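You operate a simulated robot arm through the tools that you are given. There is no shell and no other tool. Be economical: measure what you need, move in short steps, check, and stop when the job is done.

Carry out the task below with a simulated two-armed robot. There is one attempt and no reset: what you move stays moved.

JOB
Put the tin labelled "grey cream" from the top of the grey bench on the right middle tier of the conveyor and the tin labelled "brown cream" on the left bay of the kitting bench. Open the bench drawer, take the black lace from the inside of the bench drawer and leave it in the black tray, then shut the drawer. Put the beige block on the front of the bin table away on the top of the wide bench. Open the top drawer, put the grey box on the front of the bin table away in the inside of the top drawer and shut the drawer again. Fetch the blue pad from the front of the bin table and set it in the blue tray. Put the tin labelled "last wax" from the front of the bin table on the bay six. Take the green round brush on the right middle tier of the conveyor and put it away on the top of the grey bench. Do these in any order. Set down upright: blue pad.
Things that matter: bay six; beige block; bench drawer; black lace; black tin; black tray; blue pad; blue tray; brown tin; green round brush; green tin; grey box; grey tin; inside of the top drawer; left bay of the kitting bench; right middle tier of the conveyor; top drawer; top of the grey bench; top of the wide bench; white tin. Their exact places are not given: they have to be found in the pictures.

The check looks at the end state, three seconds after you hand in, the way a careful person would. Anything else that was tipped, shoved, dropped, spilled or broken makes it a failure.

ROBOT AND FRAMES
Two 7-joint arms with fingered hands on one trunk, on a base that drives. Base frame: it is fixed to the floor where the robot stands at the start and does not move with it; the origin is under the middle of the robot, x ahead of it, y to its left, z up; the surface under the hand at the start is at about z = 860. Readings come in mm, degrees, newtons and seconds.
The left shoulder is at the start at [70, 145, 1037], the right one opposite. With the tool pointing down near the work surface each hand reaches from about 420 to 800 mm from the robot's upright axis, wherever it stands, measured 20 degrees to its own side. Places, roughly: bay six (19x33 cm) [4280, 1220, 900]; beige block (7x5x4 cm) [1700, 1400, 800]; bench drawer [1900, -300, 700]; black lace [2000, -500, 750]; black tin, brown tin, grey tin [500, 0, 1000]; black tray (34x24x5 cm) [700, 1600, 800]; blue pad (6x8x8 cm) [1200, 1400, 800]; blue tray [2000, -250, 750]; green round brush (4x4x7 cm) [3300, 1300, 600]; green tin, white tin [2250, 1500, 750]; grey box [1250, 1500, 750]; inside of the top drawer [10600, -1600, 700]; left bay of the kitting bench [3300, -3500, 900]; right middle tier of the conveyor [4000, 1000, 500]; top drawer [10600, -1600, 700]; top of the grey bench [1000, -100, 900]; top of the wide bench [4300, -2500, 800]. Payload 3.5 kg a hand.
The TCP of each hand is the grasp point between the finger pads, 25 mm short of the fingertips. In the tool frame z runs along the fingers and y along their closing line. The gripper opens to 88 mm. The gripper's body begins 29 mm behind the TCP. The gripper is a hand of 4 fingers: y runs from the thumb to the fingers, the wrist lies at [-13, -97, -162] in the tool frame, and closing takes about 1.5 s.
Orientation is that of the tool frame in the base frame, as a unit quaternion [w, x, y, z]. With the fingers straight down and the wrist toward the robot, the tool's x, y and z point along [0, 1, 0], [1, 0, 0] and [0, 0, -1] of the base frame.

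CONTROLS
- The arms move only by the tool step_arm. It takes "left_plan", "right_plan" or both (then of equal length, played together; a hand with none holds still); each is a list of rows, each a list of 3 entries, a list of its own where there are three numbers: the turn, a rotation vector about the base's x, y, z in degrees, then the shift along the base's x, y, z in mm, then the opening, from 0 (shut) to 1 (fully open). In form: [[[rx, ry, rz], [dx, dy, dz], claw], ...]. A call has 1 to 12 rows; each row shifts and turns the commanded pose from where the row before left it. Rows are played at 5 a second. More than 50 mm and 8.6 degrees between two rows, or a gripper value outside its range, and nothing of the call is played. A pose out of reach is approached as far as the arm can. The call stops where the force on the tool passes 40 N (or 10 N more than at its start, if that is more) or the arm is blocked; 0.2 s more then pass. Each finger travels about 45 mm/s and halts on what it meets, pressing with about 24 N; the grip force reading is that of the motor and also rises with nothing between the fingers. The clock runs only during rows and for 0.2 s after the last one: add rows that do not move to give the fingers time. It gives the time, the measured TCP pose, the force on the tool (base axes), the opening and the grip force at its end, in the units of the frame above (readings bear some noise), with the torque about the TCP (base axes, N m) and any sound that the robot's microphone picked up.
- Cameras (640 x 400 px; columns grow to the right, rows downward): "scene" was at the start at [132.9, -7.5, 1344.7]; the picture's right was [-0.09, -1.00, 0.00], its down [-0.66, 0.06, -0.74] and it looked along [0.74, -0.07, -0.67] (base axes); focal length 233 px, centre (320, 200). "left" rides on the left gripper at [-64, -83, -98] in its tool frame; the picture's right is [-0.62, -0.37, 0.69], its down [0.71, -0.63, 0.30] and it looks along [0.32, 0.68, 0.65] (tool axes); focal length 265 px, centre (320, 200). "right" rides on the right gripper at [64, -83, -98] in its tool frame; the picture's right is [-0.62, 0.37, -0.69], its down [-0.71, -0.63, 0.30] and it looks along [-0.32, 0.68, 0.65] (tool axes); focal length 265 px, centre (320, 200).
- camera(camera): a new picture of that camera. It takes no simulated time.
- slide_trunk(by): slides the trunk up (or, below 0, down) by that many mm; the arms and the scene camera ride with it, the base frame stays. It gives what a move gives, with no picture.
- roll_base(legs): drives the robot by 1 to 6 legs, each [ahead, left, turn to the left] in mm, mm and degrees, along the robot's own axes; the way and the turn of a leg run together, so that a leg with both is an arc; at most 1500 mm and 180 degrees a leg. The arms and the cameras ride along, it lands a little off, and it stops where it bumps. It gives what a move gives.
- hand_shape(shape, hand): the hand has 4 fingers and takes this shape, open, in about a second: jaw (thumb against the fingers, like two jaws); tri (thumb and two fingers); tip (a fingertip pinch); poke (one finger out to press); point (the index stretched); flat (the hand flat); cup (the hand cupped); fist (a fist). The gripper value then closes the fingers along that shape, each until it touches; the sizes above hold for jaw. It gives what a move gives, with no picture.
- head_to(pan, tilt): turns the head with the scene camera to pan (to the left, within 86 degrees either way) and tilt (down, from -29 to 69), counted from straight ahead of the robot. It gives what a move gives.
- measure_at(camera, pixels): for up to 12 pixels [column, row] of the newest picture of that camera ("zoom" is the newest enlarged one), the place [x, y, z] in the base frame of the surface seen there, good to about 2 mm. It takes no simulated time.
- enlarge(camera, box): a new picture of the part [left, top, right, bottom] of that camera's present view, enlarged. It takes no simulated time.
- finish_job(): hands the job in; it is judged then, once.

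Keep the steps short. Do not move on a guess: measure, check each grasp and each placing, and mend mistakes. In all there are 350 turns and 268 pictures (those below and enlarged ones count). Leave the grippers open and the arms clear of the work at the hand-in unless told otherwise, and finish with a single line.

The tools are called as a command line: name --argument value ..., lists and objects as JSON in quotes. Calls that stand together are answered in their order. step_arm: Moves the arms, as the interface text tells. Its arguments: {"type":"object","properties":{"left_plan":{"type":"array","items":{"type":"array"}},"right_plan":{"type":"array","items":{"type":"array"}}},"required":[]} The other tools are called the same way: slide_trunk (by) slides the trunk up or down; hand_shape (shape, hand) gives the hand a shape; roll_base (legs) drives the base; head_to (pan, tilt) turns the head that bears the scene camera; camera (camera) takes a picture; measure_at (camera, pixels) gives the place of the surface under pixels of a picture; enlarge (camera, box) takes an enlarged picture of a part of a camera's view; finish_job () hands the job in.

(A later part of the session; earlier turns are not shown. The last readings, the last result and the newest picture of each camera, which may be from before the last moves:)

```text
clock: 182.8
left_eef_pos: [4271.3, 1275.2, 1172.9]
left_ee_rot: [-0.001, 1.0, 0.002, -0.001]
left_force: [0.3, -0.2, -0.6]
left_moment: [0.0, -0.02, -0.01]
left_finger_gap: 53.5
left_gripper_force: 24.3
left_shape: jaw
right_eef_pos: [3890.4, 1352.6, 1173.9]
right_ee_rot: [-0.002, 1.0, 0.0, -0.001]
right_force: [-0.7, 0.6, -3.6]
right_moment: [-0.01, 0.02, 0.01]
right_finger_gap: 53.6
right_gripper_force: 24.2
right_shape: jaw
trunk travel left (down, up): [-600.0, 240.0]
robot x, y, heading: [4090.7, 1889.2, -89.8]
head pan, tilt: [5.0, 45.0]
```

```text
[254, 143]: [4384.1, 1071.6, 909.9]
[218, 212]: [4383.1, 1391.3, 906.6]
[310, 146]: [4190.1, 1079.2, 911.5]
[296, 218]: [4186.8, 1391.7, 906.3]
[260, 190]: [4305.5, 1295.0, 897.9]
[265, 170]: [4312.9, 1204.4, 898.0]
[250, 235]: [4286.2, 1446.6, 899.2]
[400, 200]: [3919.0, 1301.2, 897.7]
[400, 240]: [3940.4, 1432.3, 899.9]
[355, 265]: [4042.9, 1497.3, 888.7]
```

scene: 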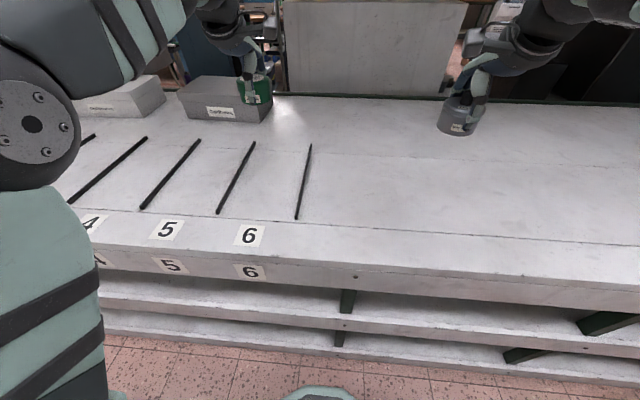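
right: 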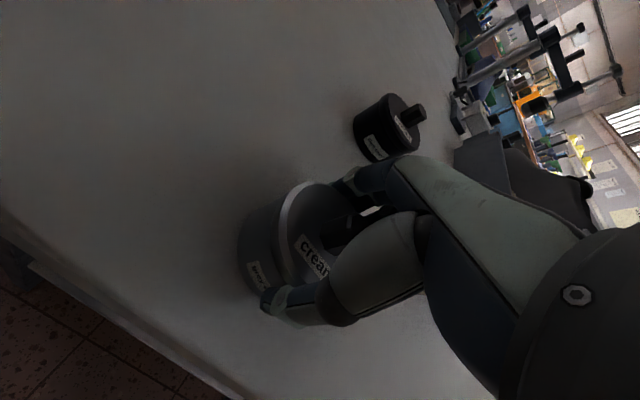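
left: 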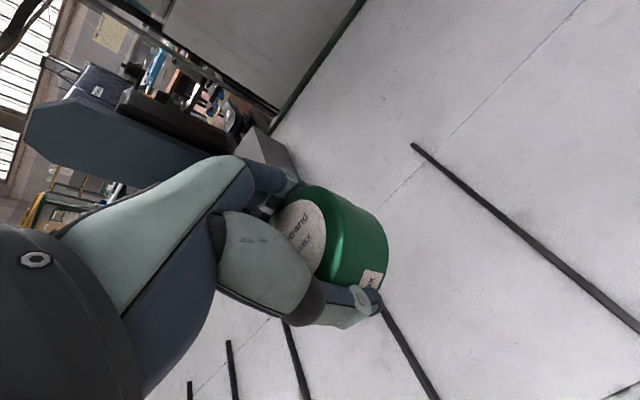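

Bay six spans x 4190–4384, y 1075–1391, z 898. Move to (4286,1250) and lower to just above.

step_arm --left_plan '[[[0, 0, 0], [15, -26, 0], 0], [[0, 0, 0], [0, 0, -48], 0], [[0, 0, 0], [0, 0, -48], 0], [[0, 0, 0], [0, 0, -48], 0], [[0, 0, 0], [0, 0, -48], 0], [[0, 0, 0], [0, 0, -40], 0], [[0, 0, 0], [0, 0, -7], 0], [[0, 0, 0], [0, 0, 0], 0]]'

step_arm --left_plan '[[[0, 0, 0], [0, 0, -3], 0], [[0, 0, 0], [0, 0, -2], 0], [[0, 0, 0], [0, 0, 0], 0], [[0, 0, 0], [0, 0, 0], 0.6], [[0, 0, 0], [0, 0, 0], 0.8], [[0, 0, 0], [0, 0, 0], 1], [[0, 0, 0], [0, 0, 0], 1], [[0, 0, 0], [0, 0, 0], 1], [[0, 0, 0], [0, 0, 0], 1]]'

camera --camera "left"

```text
clock: 184.6
left_eef_pos: [4286.1, 1251.0, 934.9]
left_ee_rot: [-0.001, 1.0, 0.001, -0.002]
left_force: [0.0, -0.2, -1.7]
left_moment: [0.03, 0.0, -0.02]
left_finger_gap: 53.0
left_gripper_force: 24.5
left_shape: jaw
right_eef_pos: [3890.8, 1351.8, 1174.1]
right_ee_rot: [-0.001, 1.0, 0.001, 0.001]
right_force: [0.5, -0.3, -3.9]
right_moment: [0.01, -0.01, -0.01]
right_finger_gap: 53.5
right_gripper_force: 23.5
right_shape: jaw
trunk travel left (down, up): [-600.0, 240.0]
robot x, y, heading: [4091.2, 1891.2, -89.8]
head pan, tilt: [5.0, 45.0]
```

```text
clock: 186.6
left_eef_pos: [4285.7, 1251.0, 930.4]
left_ee_rot: [0.0, 1.0, 0.002, -0.001]
left_force: [-0.1, 1.0, -0.3]
left_moment: [0.02, -0.01, 0.03]
left_finger_gap: 87.6
left_gripper_force: 0.0
left_shape: jaw
right_eef_pos: [3890.7, 1352.1, 1175.1]
right_ee_rot: [-0.001, 1.0, 0.0, 0.001]
right_force: [1.3, 0.8, -2.1]
right_moment: [0.0, 0.0, 0.01]
right_finger_gap: 53.3
right_gripper_force: 23.9
right_shape: jaw
trunk travel left (down, up): [-600.0, 240.0]
robot x, y, heading: [4092.8, 1887.9, -90.1]
head pan, tilt: [5.0, 45.0]
```

```text
206 pictures are left
```

left: 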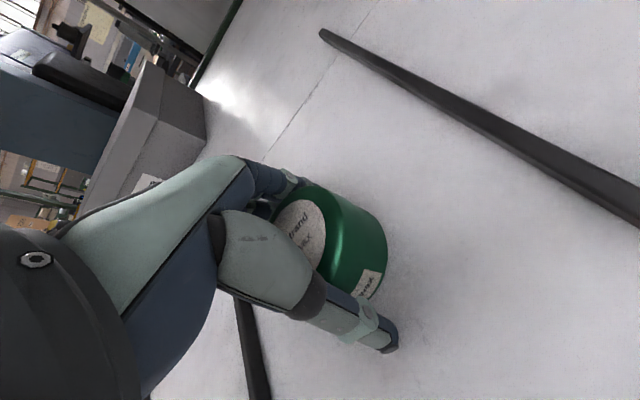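

Released. Lift the left hand, and lower the grey tin onto the conveyor top temporarily at (3890,1400) for a regrasp suited to the low tier.

step_arm --left_plan '[[[0, 0, 0], [0, 0, 30], 1], [[0, 0, 0], [0, 0, 45], 1], [[0, 0, 0], [0, 0, 45], 1], [[0, 0, 0], [0, 0, 45], 1], [[0, 0, 0], [0, 0, 40], 1], [[0, 0, 0], [0, 0, 40], 1], [[0, 0, 0], [0, 0, 0], 1]]' --right_plan '[[[0, 0, 0], [0, 48, 0], 0], [[0, 0, 0], [0, 0, -48], 0], [[0, 0, 0], [0, 0, -48], 0], [[0, 0, 0], [0, 0, -48], 0], [[0, 0, 0], [0, 0, -48], 0], [[0, 0, 0], [0, 0, -38], 0], [[0, 0, 0], [0, 0, 0], 0]]'

step_arm --right_plan '[[[0, 0, 0], [0, 0, -4], 0], [[0, 0, 0], [0, 0, -3], 0], [[0, 0, 0], [0, 0, 0], 0]]'

camera --camera "scene"

```text
clock: 188.2
left_eef_pos: [4286.8, 1249.4, 1175.1]
left_ee_rot: [0.0, 1.0, 0.002, -0.001]
left_force: [0.0, -0.2, 0.3]
left_moment: [0.0, 0.05, 0.04]
left_finger_gap: 87.7
left_gripper_force: 0.0
left_shape: jaw
right_eef_pos: [3889.3, 1402.9, 944.3]
right_ee_rot: [-0.001, 1.0, 0.002, 0.0]
right_force: [0.7, -0.4, -3.6]
right_moment: [-0.01, -0.01, 0.03]
right_finger_gap: 53.3
right_gripper_force: 23.7
right_shape: jaw
trunk travel left (down, up): [-600.0, 240.0]
robot x, y, heading: [4088.4, 1889.2, -90.0]
head pan, tilt: [5.0, 45.0]
```

```text
clock: 189.0
left_eef_pos: [4285.2, 1249.8, 1174.0]
left_ee_rot: [0.0, 1.0, 0.001, -0.001]
left_force: [0.7, -0.2, 0.2]
left_moment: [-0.01, -0.01, 0.0]
left_finger_gap: 87.9
left_gripper_force: 0.0
left_shape: jaw
right_eef_pos: [3890.4, 1401.3, 938.0]
right_ee_rot: [0.0, 1.0, 0.002, 0.001]
right_force: [-0.3, -0.4, 2.4]
right_moment: [-0.03, 0.01, -0.02]
right_finger_gap: 53.1
right_gripper_force: 23.5
right_shape: jaw
trunk travel left (down, up): [-600.0, 240.0]
robot x, y, heading: [4089.7, 1889.0, -90.2]
head pan, tilt: [5.0, 45.0]
```

```text
205 pictures are left
```

scene: 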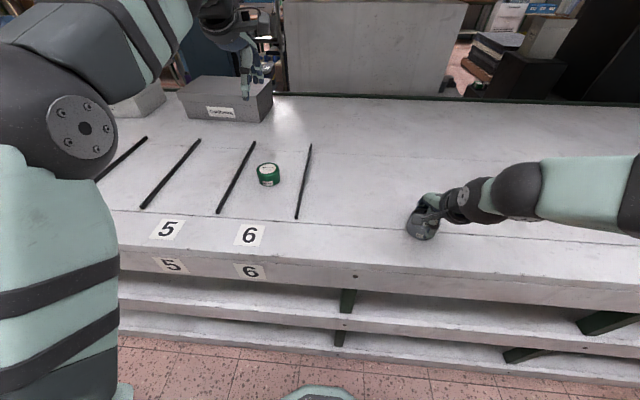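

Green tin is well in bay six; grey tin rests on the top. Release, lift, and turn the right hand (yaw +90° then pitch) for a side grasp.

step_arm --right_plan '[[[0, 0, 0], [0, 0, 0], 0.6], [[0, 0, 0], [0, 0, 0], 0.8], [[0, 0, 0], [0, 0, 0], 1], [[0, 0, 0], [0, 0, 0], 1], [[0, 0, 0], [0, 0, 0], 1], [[0, 0, 0], [0, 0, 30], 1], [[0, 0, 0], [0, 0, 45], 1], [[0, 0, 0], [0, 0, 45], 1], [[0, 0, 0], [0, 0, 30], 1]]'

step_arm --right_plan '[[[0, 0, 8.2], [0, 0, 0], 1], [[0, 0, 8.2], [0, 0, 0], 1], [[0, 0, 8.2], [0, 0, 0], 1], [[0, 0, 8.2], [0, 0, 0], 1], [[0, 0, 8.2], [0, 0, 0], 1], [[0, 0, 8.2], [0, 0, 0], 1], [[0, 0, 8.2], [0, 0, 0], 1], [[0, 0, 8.2], [0, 0, 0], 1], [[0, 0, 8.2], [0, 0, 0], 1], [[0, 0, 8.2], [0, 0, 0], 1], [[0, 0, 8], [0, 0, 0], 1]]'

step_arm --right_plan '[[[-8.4, 0, 0], [0, 0, 0], 1], [[-8.4, 0, 0], [0, 0, 0], 1], [[-8.4, 0, 0], [0, 0, 0], 1], [[-8.4, 0, 0], [0, 0, 0], 1], [[-8.4, 0, 0], [0, 0, 0], 1], [[-8, 0, 0], [0, 0, 0], 1], [[0, 0, 0], [0, 0, 0], 1]]'

camera --camera "scene"

camera --camera "right"

```text
clock: 191.0
left_eef_pos: [4287.5, 1250.7, 1173.4]
left_ee_rot: [-0.001, 1.0, 0.002, -0.001]
left_force: [0.0, 0.0, -1.1]
left_moment: [0.02, 0.06, -0.01]
left_finger_gap: 87.7
left_gripper_force: 0.1
left_shape: jaw
right_eef_pos: [3890.1, 1400.5, 1089.0]
right_ee_rot: [0.0, 1.0, 0.001, -0.001]
right_force: [-0.3, -0.4, 0.4]
right_moment: [0.02, 0.04, 0.01]
right_finger_gap: 87.6
right_gripper_force: 0.1
right_shape: jaw
trunk travel left (down, up): [-600.0, 240.0]
robot x, y, heading: [4090.0, 1893.8, -90.1]
head pan, tilt: [5.0, 45.0]
heard: snap
```

```text
clock: 193.4
left_eef_pos: [4286.5, 1248.7, 1173.8]
left_ee_rot: [-0.001, 1.0, 0.002, -0.001]
left_force: [0.1, -0.6, -0.2]
left_moment: [-0.02, -0.01, 0.0]
left_finger_gap: 87.6
left_gripper_force: 0.0
left_shape: jaw
right_eef_pos: [3889.4, 1399.7, 1089.3]
right_ee_rot: [0.0, 0.705, 0.709, -0.001]
right_force: [-0.1, -0.3, 0.1]
right_moment: [0.02, -0.01, 0.02]
right_finger_gap: 87.9
right_gripper_force: 0.1
right_shape: jaw
trunk travel left (down, up): [-600.0, 240.0]
robot x, y, heading: [4086.8, 1886.7, -89.7]
head pan, tilt: [5.0, 45.0]
```

```text
clock: 195.0
left_eef_pos: [4286.7, 1248.9, 1174.2]
left_ee_rot: [0.0, 1.0, 0.002, -0.001]
left_force: [0.1, 0.1, 0.6]
left_moment: [0.03, 0.02, -0.01]
left_finger_gap: 87.7
left_gripper_force: 0.0
left_shape: jaw
right_eef_pos: [3889.5, 1400.1, 1086.6]
right_ee_rot: [0.298, 0.64, 0.641, -0.301]
right_force: [0.2, -0.8, 0.3]
right_moment: [0.03, 0.0, 0.04]
right_finger_gap: 87.8
right_gripper_force: 0.1
right_shape: jaw
trunk travel left (down, up): [-600.0, 240.0]
robot x, y, heading: [4086.7, 1892.9, -89.7]
head pan, tilt: [5.0, 45.0]
```

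```text
204 pictures are left
```

scene: 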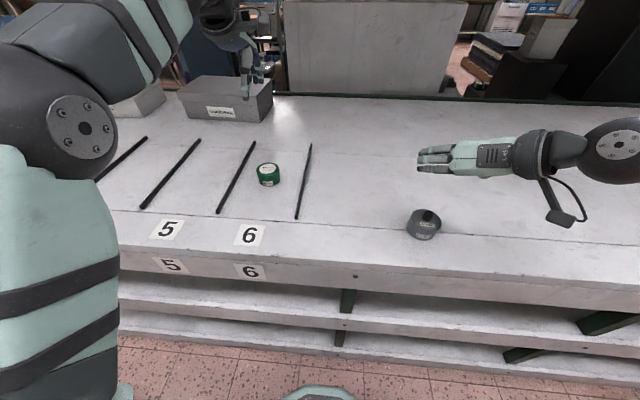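

```text
203 pictures are left
```

right: 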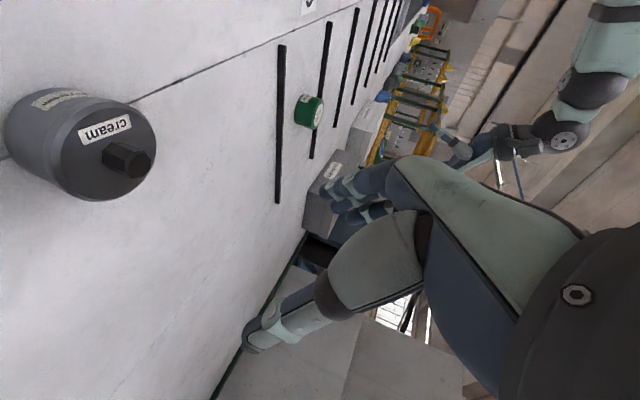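

The hand is oriented. Tin stays upright at (3890,1401). Descend with TCP ~5 mm toward me to spare the knob, first part way.

step_arm --right_plan '[[[0, 0, 0], [0, 5, -40], 1], [[0, 0, 0], [0, 0, -40], 1], [[0, 0, 0], [0, 0, -30], 1], [[0, 0, 0], [0, 0, 0], 1]]'

camera --camera "right"

enlarge --camera "scene" --box '[370, 130, 610, 270]'

```text
clock: 196.0
left_eef_pos: [4287.1, 1248.9, 1174.5]
left_ee_rot: [0.0, 1.0, 0.002, -0.002]
left_force: [0.1, 0.4, -0.4]
left_moment: [0.01, 0.0, 0.02]
left_finger_gap: 87.6
left_gripper_force: 0.0
left_shape: jaw
right_eef_pos: [3890.4, 1406.9, 976.6]
right_ee_rot: [0.299, 0.64, 0.641, -0.3]
right_force: [0.4, 0.7, -0.2]
right_moment: [-0.05, 0.01, 0.01]
right_finger_gap: 87.4
right_gripper_force: 0.0
right_shape: jaw
trunk travel left (down, up): [-600.0, 240.0]
robot x, y, heading: [4091.6, 1887.2, -89.8]
head pan, tilt: [5.0, 45.0]
```

```text
202 pictures are left
```

right: 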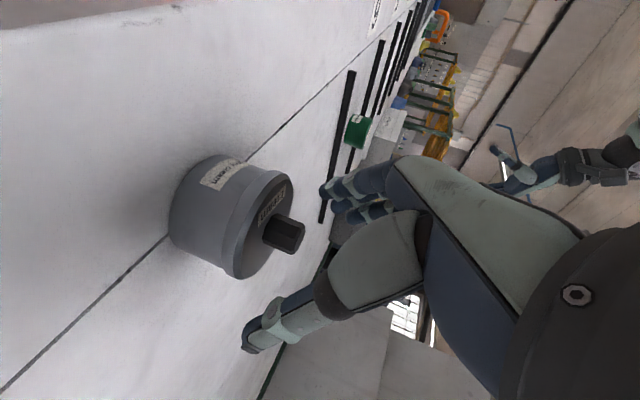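

```text
2.67 times, centred on (490, 200) of scene
```

zoom: 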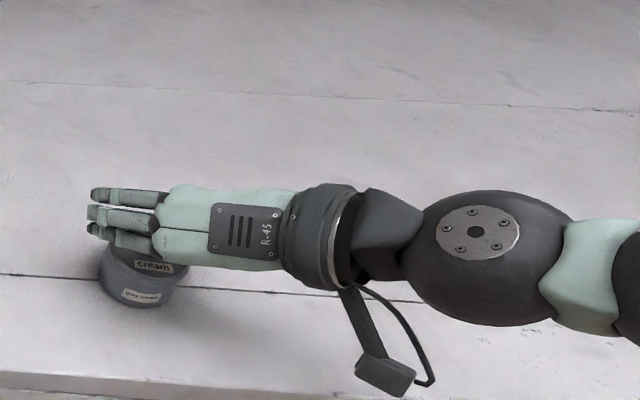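

Good alignment. Lower 44 mm to z≈932, then close.

measure_at --camera "zoom" --pixels '[[385, 375], [365, 330], [240, 210], [335, 190], [470, 200]]'

step_arm --right_plan '[[[0, 0, 0], [0, 0, -25], 1], [[0, 0, 0], [0, 0, -20], 1], [[0, 0, 0], [0, 0, 0], 1]]'

camera --camera "right"

```text
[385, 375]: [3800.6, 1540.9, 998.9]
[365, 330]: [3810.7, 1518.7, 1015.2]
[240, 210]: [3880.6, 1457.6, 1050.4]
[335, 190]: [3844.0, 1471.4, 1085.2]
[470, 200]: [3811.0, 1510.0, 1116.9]
```

```text
clock: 196.8
left_eef_pos: [4286.7, 1250.4, 1174.1]
left_ee_rot: [0.0, 1.0, 0.002, -0.002]
left_force: [-0.4, -0.3, -0.4]
left_moment: [0.0, -0.03, 0.0]
left_finger_gap: 87.6
left_gripper_force: 0.0
left_shape: jaw
right_eef_pos: [3890.0, 1407.0, 932.5]
right_ee_rot: [0.298, 0.64, 0.641, -0.3]
right_force: [0.4, 0.0, 0.0]
right_moment: [-0.03, -0.01, 0.0]
right_finger_gap: 87.7
right_gripper_force: 0.2
right_shape: jaw
trunk travel left (down, up): [-600.0, 240.0]
robot x, y, heading: [4090.7, 1890.1, -89.6]
head pan, tilt: [5.0, 45.0]
```

```text
200 pictures are left
```

right: 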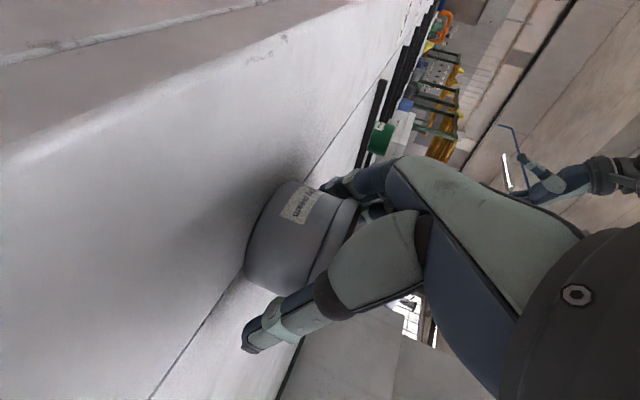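

Fingers straddle the tin. Close.

step_arm --right_plan '[[[0, 0, 0], [0, 0, 0], 0.6], [[0, 0, 0], [0, 0, 0], 0.4], [[0, 0, 0], [0, 0, 0], 0.2], [[0, 0, 0], [0, 0, 0], 0], [[0, 0, 0], [0, 0, 0], 0], [[0, 0, 0], [0, 0, 0], 0], [[0, 0, 0], [0, 0, 0], 0], [[0, 0, 0], [0, 0, 0], 0]]'

step_arm --right_plan '[[[0, 0, 0], [0, 0, 20], 0], [[0, 0, 0], [0, 0, 40], 0], [[0, 0, 0], [0, 0, 40], 0], [[0, 0, 0], [0, 0, 0], 0]]'

camera --camera "right"

enlarge --camera "scene" --box '[370, 130, 610, 270]'

```text
clock: 198.6
left_eef_pos: [4286.1, 1250.4, 1173.4]
left_ee_rot: [-0.001, 1.0, 0.002, 0.0]
left_force: [0.1, 0.4, -0.5]
left_moment: [0.0, -0.01, -0.01]
left_finger_gap: 87.7
left_gripper_force: 0.0
left_shape: jaw
right_eef_pos: [3889.7, 1406.4, 933.0]
right_ee_rot: [0.298, 0.64, 0.642, -0.3]
right_force: [0.1, -0.4, -0.7]
right_moment: [0.01, 0.01, 0.02]
right_finger_gap: 53.2
right_gripper_force: 24.3
right_shape: jaw
trunk travel left (down, up): [-600.0, 240.0]
robot x, y, heading: [4092.2, 1887.1, -89.6]
head pan, tilt: [5.0, 45.0]
```

```text
clock: 199.6
left_eef_pos: [4285.1, 1248.1, 1173.6]
left_ee_rot: [-0.001, 1.0, 0.002, -0.001]
left_force: [-0.3, 0.6, -0.2]
left_moment: [-0.01, 0.0, 0.01]
left_finger_gap: 87.7
left_gripper_force: 0.2
left_shape: jaw
right_eef_pos: [3888.4, 1404.9, 1032.6]
right_ee_rot: [0.297, 0.641, 0.641, -0.3]
right_force: [-0.5, 0.0, -2.6]
right_moment: [0.01, -0.05, -0.01]
right_finger_gap: 53.3
right_gripper_force: 23.7
right_shape: jaw
trunk travel left (down, up): [-600.0, 240.0]
robot x, y, heading: [4090.0, 1887.8, -89.8]
head pan, tilt: [5.0, 45.0]
heard: snap
```

```text
199 pictures are left
```

right: 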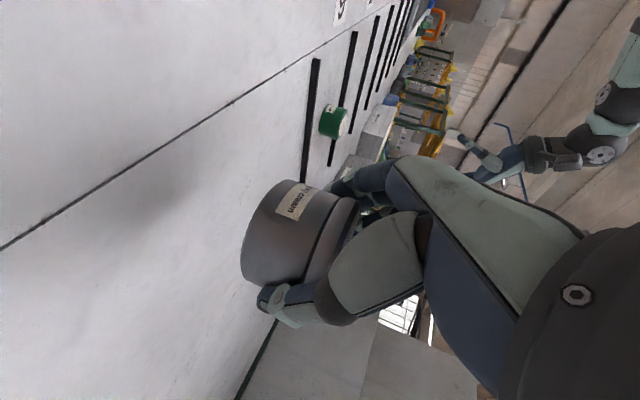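

```text
2.67 times, centred on (490, 200) of scene
```

zoom: 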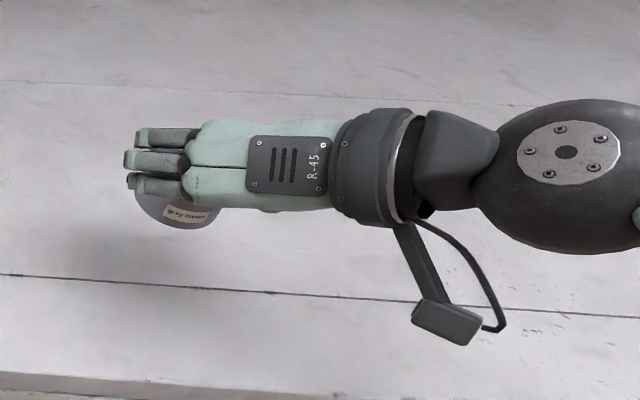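

Grey tin regrasped and upright. I lift and retract the left arm so it stays above the conveyor when the trunk lowers, and back the base off 260 mm.

step_arm --left_plan '[[[0, 0, 0], [0, 32, 35], 1], [[0, 0, 0], [0, 32, 35], 1], [[0, 0, 0], [0, 32, 35], 1], [[0, 0, 0], [0, 32, 35], 1], [[0, 0, 0], [0, 32, 35], 1], [[0, 0, 0], [0, 30, 35], 1]]'

roll_base --legs '[[-280, 0, 0], [0, -180, 0]]'

slide_trunk --by -350

head_to --pan -15 --tilt 25

camera --camera "scene"

```text
clock: 201.0
left_eef_pos: [4286.0, 1441.3, 1383.5]
left_ee_rot: [-0.001, 1.0, 0.002, -0.002]
left_force: [-0.6, 0.4, 0.4]
left_moment: [-0.02, 0.0, -0.05]
left_finger_gap: 88.0
left_gripper_force: 0.1
left_shape: jaw
right_eef_pos: [3887.9, 1406.9, 1032.9]
right_ee_rot: [0.299, 0.64, 0.641, -0.301]
right_force: [-0.2, 0.0, -3.3]
right_moment: [0.02, 0.03, 0.02]
right_finger_gap: 53.2
right_gripper_force: 23.5
right_shape: jaw
trunk travel left (down, up): [-600.0, 240.0]
robot x, y, heading: [4092.1, 1888.6, -90.2]
head pan, tilt: [5.0, 45.0]
```

```text
clock: 204.0
left_eef_pos: [4107.1, 1717.3, 1382.7]
left_ee_rot: [-0.001, 1.0, 0.004, -0.002]
left_force: [0.1, -0.7, -0.1]
left_moment: [0.04, 0.0, 0.01]
left_finger_gap: 87.9
left_gripper_force: 0.2
left_shape: jaw
right_eef_pos: [3709.9, 1679.4, 1034.1]
right_ee_rot: [0.299, 0.638, 0.644, -0.299]
right_force: [0.6, 0.3, -3.1]
right_moment: [-0.04, 0.01, 0.02]
right_finger_gap: 53.3
right_gripper_force: 24.2
right_shape: jaw
trunk travel left (down, up): [-600.0, 240.0]
robot x, y, heading: [3907.7, 2163.2, -89.5]
head pan, tilt: [5.0, 45.0]
```

```text
clock: 207.4
left_eef_pos: [4105.4, 1716.4, 1032.5]
left_ee_rot: [0.0, 1.0, 0.005, 0.0]
left_force: [-0.7, 0.2, 0.3]
left_moment: [0.01, 0.0, 0.0]
left_finger_gap: 88.0
left_gripper_force: 0.1
left_shape: jaw
right_eef_pos: [3708.5, 1679.1, 682.9]
right_ee_rot: [0.299, 0.638, 0.644, -0.299]
right_force: [0.2, 0.2, -3.3]
right_moment: [0.01, -0.03, 0.01]
right_finger_gap: 53.3
right_gripper_force: 24.3
right_shape: jaw
trunk travel left (down, up): [-250.0, 590.0]
robot x, y, heading: [3906.4, 2161.4, -89.7]
head pan, tilt: [5.0, 45.0]
```

```text
clock: 208.3
left_eef_pos: [4105.1, 1718.0, 1031.7]
left_ee_rot: [-0.001, 1.0, 0.005, 0.0]
left_force: [0.1, 0.6, 1.1]
left_moment: [0.02, -0.03, 0.03]
left_finger_gap: 87.5
left_gripper_force: 0.1
left_shape: jaw
right_eef_pos: [3708.1, 1680.6, 683.0]
right_ee_rot: [0.299, 0.638, 0.644, -0.299]
right_force: [-0.1, 0.1, -2.7]
right_moment: [0.0, -0.02, 0.04]
right_finger_gap: 53.2
right_gripper_force: 24.2
right_shape: jaw
trunk travel left (down, up): [-250.0, 590.0]
robot x, y, heading: [3906.0, 2165.3, -89.8]
head pan, tilt: [-15.0, 25.0]
```

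```text
197 pictures are left
```

scene: 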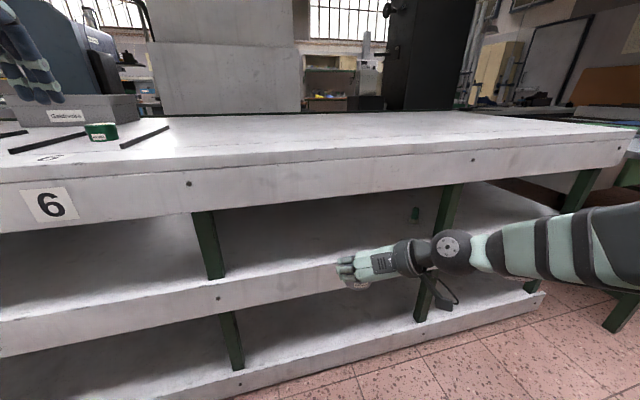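

measure_at --camera "scene" --pixels '[[300, 265], [270, 240], [340, 225], [280, 203], [350, 194], [415, 215], [330, 192]]'

step_arm --right_plan '[[[0, 0, 0], [0, 0, -40], 0], [[0, 0, 0], [0, 0, -35], 0], [[0, 0, 0], [0, 0, 0], 0]]'

camera --camera "right"

```text
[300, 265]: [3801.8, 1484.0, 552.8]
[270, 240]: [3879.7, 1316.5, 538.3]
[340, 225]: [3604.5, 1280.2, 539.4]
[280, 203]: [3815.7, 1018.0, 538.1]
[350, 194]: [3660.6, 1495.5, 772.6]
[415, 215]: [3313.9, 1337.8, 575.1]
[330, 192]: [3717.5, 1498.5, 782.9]
```

```text
clock: 209.1
left_eef_pos: [4106.3, 1716.4, 1032.2]
left_ee_rot: [0.0, 1.0, 0.004, -0.001]
left_force: [0.2, -0.4, 0.0]
left_moment: [0.0, -0.01, 0.01]
left_finger_gap: 87.6
left_gripper_force: 0.0
left_shape: jaw
right_eef_pos: [3705.8, 1680.9, 608.8]
right_ee_rot: [0.299, 0.638, 0.644, -0.299]
right_force: [-0.2, 0.3, -3.6]
right_moment: [0.0, 0.01, 0.02]
right_finger_gap: 53.2
right_gripper_force: 23.7
right_shape: jaw
trunk travel left (down, up): [-250.0, 590.0]
robot x, y, heading: [3906.0, 2163.5, -89.5]
head pan, tilt: [-15.0, 25.0]
```

```text
196 pictures are left
```

right: 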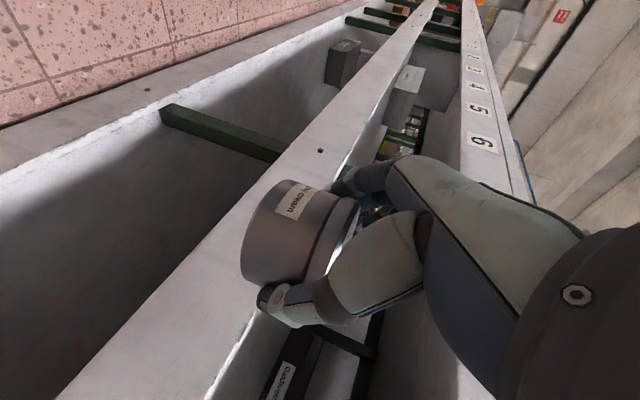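

camera --camera "scene"

measure_at --camera "scene" --pixels '[[450, 255], [448, 245], [410, 262], [480, 250], [520, 240], [600, 220], [385, 275]]'

```text
195 pictures are left
```

scene: 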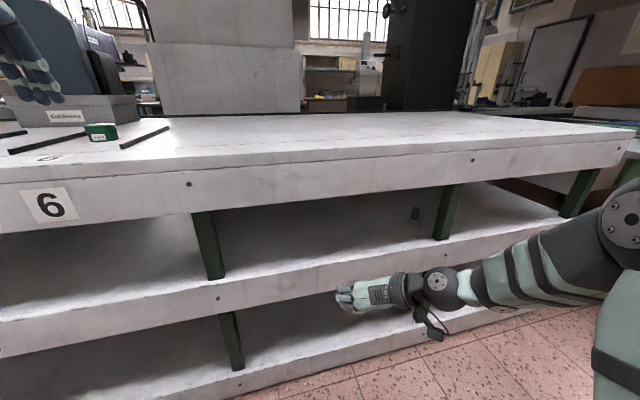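

```text
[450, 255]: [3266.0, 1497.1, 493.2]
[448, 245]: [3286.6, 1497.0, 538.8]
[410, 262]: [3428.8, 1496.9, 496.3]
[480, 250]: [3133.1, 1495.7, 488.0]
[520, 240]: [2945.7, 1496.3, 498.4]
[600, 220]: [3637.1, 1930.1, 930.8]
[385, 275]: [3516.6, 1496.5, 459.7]
```

measure_at --camera "scene" --pixels '[[437, 270], [437, 280], [410, 276], [480, 270], [520, 250], [560, 232], [380, 290]]'

```text
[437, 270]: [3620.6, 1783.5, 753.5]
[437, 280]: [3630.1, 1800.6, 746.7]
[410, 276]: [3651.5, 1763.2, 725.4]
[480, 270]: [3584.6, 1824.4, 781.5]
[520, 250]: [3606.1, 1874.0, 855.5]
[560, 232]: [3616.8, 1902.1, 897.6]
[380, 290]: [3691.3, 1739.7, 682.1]
```

Clearances work for TCP at y≈1425. Drive forward 250 mm to bring the tin over the tier.

roll_base --legs '[[200, 0, 0]]'

camera --camera "scene"

camera --camera "right"

```text
clock: 210.7
left_eef_pos: [4108.9, 1514.0, 1031.9]
left_ee_rot: [0.0, 1.0, 0.006, -0.001]
left_force: [0.5, -0.6, -0.8]
left_moment: [-0.01, -0.01, -0.03]
left_finger_gap: 87.8
left_gripper_force: 0.1
left_shape: jaw
right_eef_pos: [3708.9, 1476.6, 609.1]
right_ee_rot: [0.298, 0.638, 0.644, -0.298]
right_force: [-0.1, 0.1, -3.9]
right_moment: [0.02, 0.02, 0.02]
right_finger_gap: 53.2
right_gripper_force: 23.7
right_shape: jaw
trunk travel left (down, up): [-250.0, 590.0]
robot x, y, heading: [3911.3, 1965.4, -89.5]
head pan, tilt: [-15.0, 25.0]
```

```text
194 pictures are left
```

scene: 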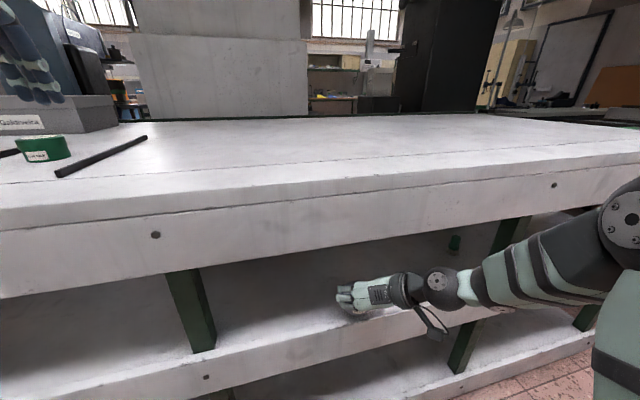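

```text
193 pictures are left
```

right: 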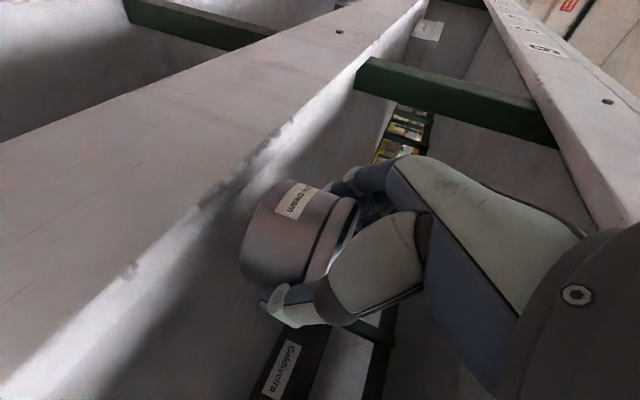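

Move in 60 mm more with the arm, then lower.

step_arm --right_plan '[[[0, 0, 0], [0, -30, 0], 0], [[0, 0, 0], [0, -30, 0], 0], [[0, 0, 0], [0, 0, -15], 0], [[0, 0, 0], [0, 0, -13], 0], [[0, 0, 0], [0, 0, 0], 0]]'

step_arm --right_plan '[[[0, 0, 0], [0, 0, -3], 0], [[0, 0, 0], [0, 0, -3], 0], [[0, 0, 0], [0, 0, 0], 0]]'

camera --camera "scene"

```text
clock: 211.9
left_eef_pos: [4108.6, 1513.3, 1032.4]
left_ee_rot: [-0.001, 1.0, 0.006, -0.001]
left_force: [0.0, -0.1, 0.4]
left_moment: [-0.01, 0.0, 0.02]
left_finger_gap: 87.4
left_gripper_force: 0.2
left_shape: jaw
right_eef_pos: [3708.4, 1417.1, 580.9]
right_ee_rot: [0.298, 0.637, 0.644, -0.299]
right_force: [-0.5, -0.5, -2.8]
right_moment: [-0.02, -0.03, 0.0]
right_finger_gap: 53.2
right_gripper_force: 24.2
right_shape: jaw
trunk travel left (down, up): [-250.0, 590.0]
robot x, y, heading: [3909.5, 1961.0, -89.2]
head pan, tilt: [-15.0, 25.0]
```

```text
clock: 212.7
left_eef_pos: [4108.3, 1514.5, 1032.3]
left_ee_rot: [-0.001, 1.0, 0.006, 0.0]
left_force: [-0.4, 0.9, 0.3]
left_moment: [0.01, 0.02, 0.0]
left_finger_gap: 87.8
left_gripper_force: 0.1
left_shape: jaw
right_eef_pos: [3709.9, 1416.5, 574.9]
right_ee_rot: [0.299, 0.637, 0.644, -0.299]
right_force: [-0.1, 0.2, -2.4]
right_moment: [0.02, 0.01, 0.0]
right_finger_gap: 53.3
right_gripper_force: 23.6
right_shape: jaw
trunk travel left (down, up): [-250.0, 590.0]
robot x, y, heading: [3908.2, 1963.5, -89.7]
head pan, tilt: [-15.0, 25.0]
```

```text
192 pictures are left
```

scene: 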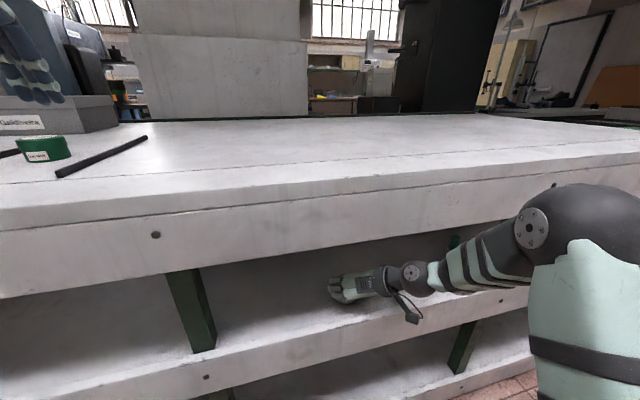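

Lower in small bites until contact, then open.

step_arm --right_plan '[[[0, 0, 0], [0, 0, -1.5], 0], [[0, 0, 0], [0, 0, -1.5], 0], [[0, 0, 0], [0, 0, 0], 0]]'

camera --camera "right"

```text
clock: 213.5
left_eef_pos: [4109.2, 1514.5, 1032.3]
left_ee_rot: [-0.001, 1.0, 0.006, 0.0]
left_force: [1.3, 0.1, 0.2]
left_moment: [0.0, 0.0, -0.02]
left_finger_gap: 87.7
left_gripper_force: 0.1
left_shape: jaw
right_eef_pos: [3708.7, 1416.0, 571.2]
right_ee_rot: [0.3, 0.636, 0.645, -0.299]
right_force: [1.6, -0.8, 0.0]
right_moment: [0.04, 0.07, 0.01]
right_finger_gap: 53.3
right_gripper_force: 24.3
right_shape: jaw
trunk travel left (down, up): [-250.0, 590.0]
robot x, y, heading: [3910.0, 1956.2, -89.3]
head pan, tilt: [-15.0, 25.0]
```

```text
191 pictures are left
```

right: 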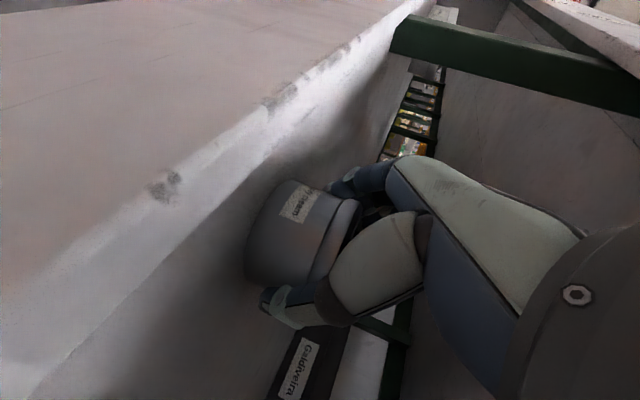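

Tin rests on the tier. Open, then withdraw toward me with a slight rise.

step_arm --right_plan '[[[0, 0, 0], [0, 0, 0], 0.6], [[0, 0, 0], [0, 0, 0], 0.8], [[0, 0, 0], [0, 0, 0], 1], [[0, 0, 0], [0, 0, 0], 1], [[0, 0, 0], [0, 0, 0], 1], [[0, 0, 0], [0, 12, 8], 1], [[0, 0, 0], [0, 25, 10], 1], [[0, 0, 0], [0, 35, 8], 1], [[0, 0, 0], [0, 40, 5], 1]]'

camera --camera "right"

```text
clock: 215.5
left_eef_pos: [4109.4, 1516.0, 1033.3]
left_ee_rot: [0.0, 1.0, 0.007, -0.001]
left_force: [1.2, 0.0, 0.0]
left_moment: [-0.03, 0.01, 0.0]
left_finger_gap: 87.9
left_gripper_force: 0.0
left_shape: jaw
right_eef_pos: [3708.9, 1532.0, 604.7]
right_ee_rot: [0.3, 0.637, 0.644, -0.3]
right_force: [0.0, 0.0, 0.5]
right_moment: [0.02, 0.0, 0.0]
right_finger_gap: 87.8
right_gripper_force: 0.0
right_shape: jaw
trunk travel left (down, up): [-250.0, 590.0]
robot x, y, heading: [3908.7, 1959.5, -89.6]
head pan, tilt: [-15.0, 25.0]
heard: snap
```

```text
190 pictures are left
```

right: 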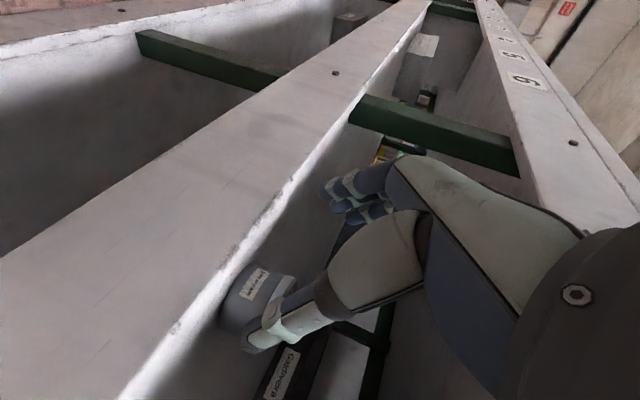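

Tin stays. I back off and check it from the scene camera.

roll_base --legs '[[-320, 0, 0]]'

step_arm --left_plan '[[[0, 0, -8.2], [0, 0, 0], 1], [[0, 0, -8.2], [0, 0, 0], 1], [[0, 0, -8.2], [0, 0, 0], 1], [[0, 0, -8.2], [0, 0, 0], 1], [[0, 0, -8.2], [0, 0, 0], 1], [[0, 0, -8.2], [0, 0, 0], 1], [[0, 0, -8.2], [0, 0, 0], 1], [[0, 0, -8.2], [0, 0, 0], 1], [[0, 0, -8.2], [0, 0, 0], 1], [[0, 0, -8.2], [0, 0, 0], 1], [[0, 0, -8], [0, 0, 0], 1], [[-8.5, 0, 0], [0, 0, 0], 1]]' --right_plan '[[[8.4, 0, 0], [0, 0, 30], 1], [[8.4, 0, 0], [0, 0, 30], 1], [[8.4, 0, 0], [0, 0, 30], 1], [[8.4, 0, 0], [0, 0, 30], 1], [[8.4, 0, 0], [0, 0, 30], 1], [[8, 0, 0], [0, 0, 30], 1], [[0, 0, -8.2], [0, 0, 30], 1], [[0, 0, -8.2], [0, 0, 30], 1], [[0, 0, -8.2], [0, 0, 30], 1], [[0, 0, -8.2], [0, 0, 30], 1], [[0, 0, -8.2], [0, 0, 30], 1], [[0, 0, -8.2], [0, 0, 30], 1]]'

step_arm --left_plan '[[[-8.6, 0, 0], [0, 0, 0], 1], [[-8.6, 0, 0], [0, 0, 0], 1], [[-8.6, 0, 0], [0, 0, 0], 1], [[-8.6, 0, 0], [0, 0, 0], 1], [[-8.6, 0, 0], [0, 0, 0], 1], [[-8.5, 0, 0], [0, 0, 0], 1]]' --right_plan '[[[0, 0, -8.2], [0, 0, 30], 1], [[0, 0, -8.2], [0, 0, 30], 1], [[0, 0, -8.2], [0, 0, 30], 1], [[0, 0, -8.2], [0, 0, 30], 1], [[0, 0, -8], [0, 0, 30], 1], [[0, 0, 0], [0, 0, 0], 1]]'

camera --camera "scene"

```text
clock: 217.6
left_eef_pos: [4109.3, 1829.4, 1033.2]
left_ee_rot: [0.0, 1.0, 0.011, 0.0]
left_force: [0.4, 0.4, 0.4]
left_moment: [0.01, 0.01, -0.02]
left_finger_gap: 87.7
left_gripper_force: 0.1
left_shape: jaw
right_eef_pos: [3707.9, 1842.5, 604.0]
right_ee_rot: [0.301, 0.635, 0.647, -0.298]
right_force: [0.2, 0.0, 0.4]
right_moment: [-0.02, 0.02, 0.02]
right_finger_gap: 87.5
right_gripper_force: 0.1
right_shape: jaw
trunk travel left (down, up): [-250.0, 590.0]
robot x, y, heading: [3903.0, 2277.1, -89.1]
head pan, tilt: [-15.0, 25.0]
```

```text
clock: 219.2
left_eef_pos: [4114.6, 1829.1, 1007.4]
left_ee_rot: [-0.014, 0.908, -0.418, -0.02]
left_force: [-20.8, 0.0, 11.8]
left_moment: [1.25, -2.67, 2.22]
left_finger_gap: 88.0
left_gripper_force: 0.0
left_shape: jaw
left hand out of reach, approached as far as the arm can: row 5, 6, 7, 8
right_eef_pos: [3706.0, 1842.4, 812.7]
right_ee_rot: [0.005, 0.747, 0.665, 0.003]
right_force: [0.3, 0.7, -0.4]
right_moment: [0.0, -0.01, -0.03]
right_finger_gap: 87.6
right_gripper_force: 0.0
right_shape: jaw
trunk travel left (down, up): [-250.0, 590.0]
robot x, y, heading: [3903.6, 2271.3, -89.2]
head pan, tilt: [-15.0, 25.0]
stopped in row 8 (left hand): the force on the tool passed its limit at 207 N (the readings are from after the stop); the commanded pose is now the measured one
```

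```text
clock: 219.5
left_eef_pos: [4114.7, 1830.8, 1006.1]
left_ee_rot: [-0.018, 0.911, -0.41, -0.027]
left_force: [-11.1, -3.1, 2.6]
left_moment: [0.59, -1.19, 1.04]
left_finger_gap: 87.9
left_gripper_force: 0.0
left_shape: jaw
right_eef_pos: [3708.0, 1843.6, 814.2]
right_ee_rot: [0.003, 0.749, 0.662, 0.004]
right_force: [0.4, 0.4, 0.2]
right_moment: [-0.02, -0.02, -0.01]
right_finger_gap: 87.6
right_gripper_force: 0.0
right_shape: jaw
trunk travel left (down, up): [-250.0, 590.0]
robot x, y, heading: [3908.5, 2272.5, -89.0]
head pan, tilt: [-15.0, 25.0]
stopped in row 1 (left hand): the force on the tool passed its limit at 167 N (the readings are from after the stop); the commanded pose is now the measured one
```

```text
189 pictures are left
```

scene: 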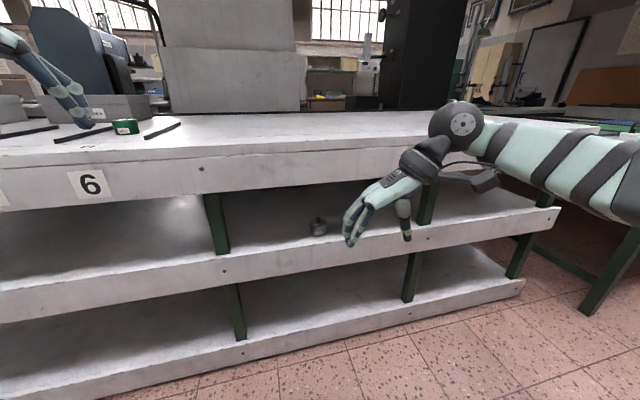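

The grey tin stands on the tier at (318,227). The left hand bumped its own arm in the tight pose; I move it out forward before turning further.

step_arm --left_plan '[[[0, 0, 4], [0, -20, 0], 1], [[0, 0, 4], [0, -40, 0], 1], [[0, 0, 0], [0, -45, 0], 1], [[0, 0, 0], [0, -45, 0], 1], [[0, 0, 0], [0, -30, -20], 1]]'

head_to --pan 20 --tilt 25

camera --camera "scene"

```text
clock: 219.8
left_eef_pos: [4119.3, 1823.2, 1002.6]
left_ee_rot: [-0.022, 0.926, -0.375, -0.042]
left_force: [-14.9, -2.3, 8.4]
left_moment: [1.22, -2.01, 1.55]
left_finger_gap: 87.8
left_gripper_force: 0.1
left_shape: jaw
left hand out of reach, approached as far as the arm can: row 1
right_eef_pos: [3707.3, 1842.3, 812.3]
right_ee_rot: [0.003, 0.749, 0.663, 0.005]
right_force: [-0.4, 1.3, 0.1]
right_moment: [0.01, 0.01, -0.01]
right_finger_gap: 87.8
right_gripper_force: 0.0
right_shape: jaw
trunk travel left (down, up): [-250.0, 590.0]
robot x, y, heading: [3902.4, 2271.7, -88.9]
head pan, tilt: [-15.0, 25.0]
stopped in row 1 (left hand): the force on the tool passed its limit at 201 N (the readings are from after the stop); the commanded pose is now the measured one
```

```text
clock: 220.9
left_eef_pos: [4120.2, 1822.3, 1003.8]
left_ee_rot: [-0.022, 0.926, -0.374, -0.042]
left_force: [-25.9, -2.6, 12.1]
left_moment: [1.53, -3.33, 2.81]
left_finger_gap: 87.9
left_gripper_force: 0.1
left_shape: jaw
right_eef_pos: [3707.7, 1842.7, 813.4]
right_ee_rot: [0.003, 0.749, 0.663, 0.004]
right_force: [-0.1, -0.4, 0.6]
right_moment: [0.03, -0.01, 0.0]
right_finger_gap: 87.5
right_gripper_force: 0.0
right_shape: jaw
trunk travel left (down, up): [-250.0, 590.0]
robot x, y, heading: [3904.2, 2272.5, -89.4]
head pan, tilt: [20.0, 25.0]
```

```text
188 pictures are left
```

scene: 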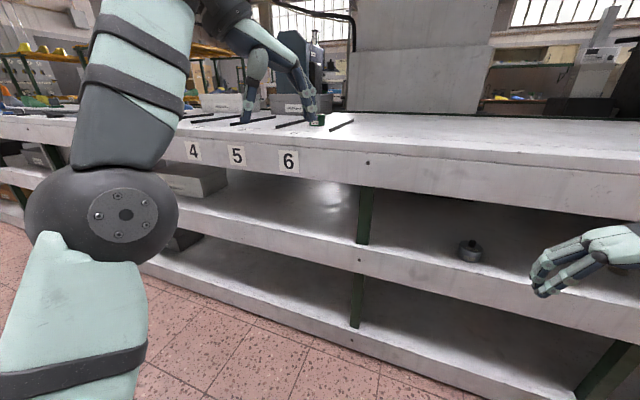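

The own upper arm presses the hand toward −x/up; I move the left hand that way with small steps.

step_arm --left_plan '[[[0, 0, 0], [-15, 0, 5], 1], [[0, 0, 0], [-20, -10, 5], 1], [[0, 0, 0], [-20, -20, 5], 1], [[0, 0, 0], [-10, -40, 0], 1]]'

```text
clock: 221.9
left_eef_pos: [4071.8, 1807.9, 1000.6]
left_ee_rot: [-0.022, 0.926, -0.375, -0.041]
left_force: [0.4, 0.6, -0.5]
left_moment: [0.01, 0.0, -0.02]
left_finger_gap: 87.8
left_gripper_force: 0.0
left_shape: jaw
left hand out of reach, approached as far as the arm can: row 2, 3, 4
right_eef_pos: [3707.5, 1841.2, 811.9]
right_ee_rot: [0.002, 0.749, 0.663, 0.005]
right_force: [0.3, 0.0, 1.1]
right_moment: [0.03, 0.02, 0.01]
right_finger_gap: 87.7
right_gripper_force: 0.1
right_shape: jaw
trunk travel left (down, up): [-250.0, 590.0]
robot x, y, heading: [3905.6, 2272.7, -89.0]
head pan, tilt: [20.0, 25.0]
```

Free. Straighten yaw back while moving forward and lower.

step_arm --left_plan '[[[0, 0, 8.5], [0, -20, 0], 1], [[0, 0, 8.5], [0, -30, -10], 1], [[0, 0, 8.5], [0, -40, -20], 1], [[0, 0, 8.5], [0, -40, -25], 1], [[0, 0, 8.5], [0, -30, -30], 1], [[0, 0, 0], [0, 0, -30], 1]]'

camera --camera "scene"

```text
clock: 223.3
left_eef_pos: [4073.1, 1660.8, 870.3]
left_ee_rot: [-0.004, 0.999, -0.014, -0.045]
left_force: [-0.5, -0.1, 0.2]
left_moment: [-0.01, -0.01, 0.03]
left_finger_gap: 87.9
left_gripper_force: 0.0
left_shape: jaw
left hand out of reach, approached as far as the arm can: row 1, 2, 4
right_eef_pos: [3706.7, 1843.3, 814.3]
right_ee_rot: [0.004, 0.749, 0.663, 0.003]
right_force: [-0.3, 0.6, 0.0]
right_moment: [-0.02, 0.02, 0.03]
right_finger_gap: 87.6
right_gripper_force: 0.1
right_shape: jaw
trunk travel left (down, up): [-250.0, 590.0]
robot x, y, heading: [3903.7, 2272.5, -88.9]
head pan, tilt: [20.0, 25.0]
```

```text
187 pictures are left
```

scene: 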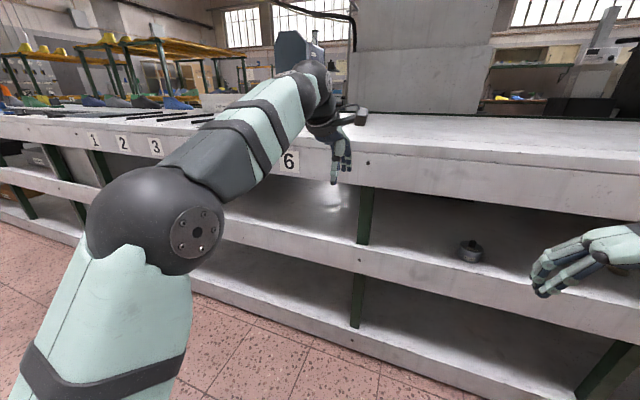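

Now correct the small tilt, then yaw both hands in a roomier pose: left −90° (lowering), right back to its normal yaw.

step_arm --left_plan '[[[0, -5.2, 0], [0, 0, -40], 1], [[0, 0, -8.2], [0, 10, -40], 1], [[0, 0, -8.2], [0, 10, -40], 1], [[0, 0, -8.2], [0, 0, 0], 1], [[0, 0, -8.2], [0, 0, 0], 1], [[0, 0, -8.2], [0, 0, 0], 1], [[0, 0, -8.2], [0, 0, 0], 1], [[0, 0, -8.2], [0, 0, 0], 1], [[0, 0, -8.2], [0, 0, 0], 1], [[0, 0, -8.2], [0, 0, 0], 1], [[0, 0, -8.2], [0, 0, 0], 1], [[0, 0, -8], [0, 0, 0], 1]]' --right_plan '[[[0, 0, 0], [0, 0, 0], 1], [[0, 0, 0], [0, 0, 0], 1], [[0, 0, -8.3], [0, 0, 20], 1], [[0, 0, -8.3], [0, 0, 20], 1], [[0, 0, -8.3], [0, 0, 20], 1], [[0, 0, -8.3], [0, 0, 20], 1], [[0, 0, -8.3], [0, 0, 20], 1], [[0, 0, -8.3], [0, 0, 20], 1], [[0, 0, -8.3], [0, 0, 20], 1], [[0, 0, -8.3], [0, 0, 20], 1], [[0, 0, -8.3], [0, 0, 20], 1], [[0, 0, -8.3], [0, 0, 20], 1]]'

camera --camera "scene"

```text
clock: 225.7
left_eef_pos: [4068.4, 1676.3, 752.8]
left_ee_rot: [0.004, 0.765, -0.644, -0.001]
left_force: [-28.9, -6.7, -14.5]
left_moment: [-0.57, -1.88, 1.89]
left_finger_gap: 87.6
left_gripper_force: 0.0
left_shape: jaw
right_eef_pos: [3706.8, 1839.1, 992.9]
right_ee_rot: [0.005, 0.997, 0.081, 0.003]
right_force: [0.0, -0.1, -0.4]
right_moment: [0.05, -0.02, -0.02]
right_finger_gap: 87.9
right_gripper_force: 0.1
right_shape: jaw
right hand out of reach, approached as far as the arm can: row 7
trunk travel left (down, up): [-250.0, 590.0]
robot x, y, heading: [3905.3, 2276.7, -89.0]
head pan, tilt: [20.0, 25.0]
stopped in row 12 (left hand): the force on the tool passed its limit at 234 N (the readings are from after the stop); the commanded pose is now the measured one
```

```text
186 pictures are left
```

scene: 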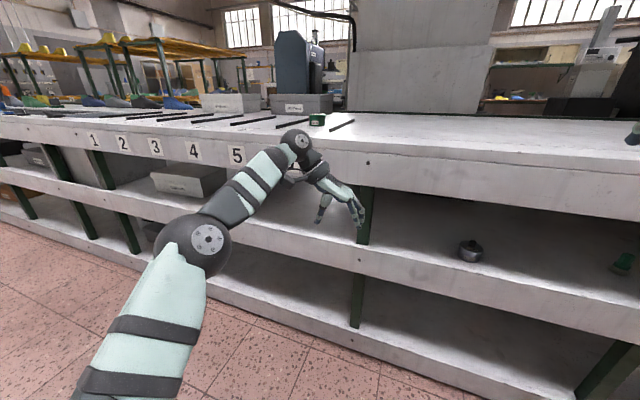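

Nearly there but the wrist binds; I ease back in yaw and move the hand closer to me and outward, mirroring the pose that worked on the right.

step_arm --left_plan '[[[0, 0, 6], [0, 10, 0], 1], [[0, 0, 6], [5, 25, 0], 1], [[0, 0, 0], [10, 30, 0], 1], [[0, 0, 0], [10, 30, 0], 1], [[0, 0, -6], [10, 10, 0], 1], [[0, 0, -6], [0, 0, 0], 1], [[0, 0, -8], [0, 0, 0], 1]]'

```text
clock: 227.3
left_eef_pos: [4105.5, 1782.5, 754.3]
left_ee_rot: [0.004, 0.716, -0.698, -0.001]
left_force: [-0.2, -0.6, -0.7]
left_moment: [-0.02, 0.0, -0.01]
left_finger_gap: 87.5
left_gripper_force: 0.0
left_shape: jaw
right_eef_pos: [3706.5, 1839.1, 993.2]
right_ee_rot: [0.006, 0.997, 0.082, 0.001]
right_force: [-0.6, 0.5, -0.2]
right_moment: [-0.02, 0.02, -0.01]
right_finger_gap: 87.7
right_gripper_force: 0.0
right_shape: jaw
trunk travel left (down, up): [-250.0, 590.0]
robot x, y, heading: [3905.1, 2275.9, -89.0]
head pan, tilt: [20.0, 25.0]
```

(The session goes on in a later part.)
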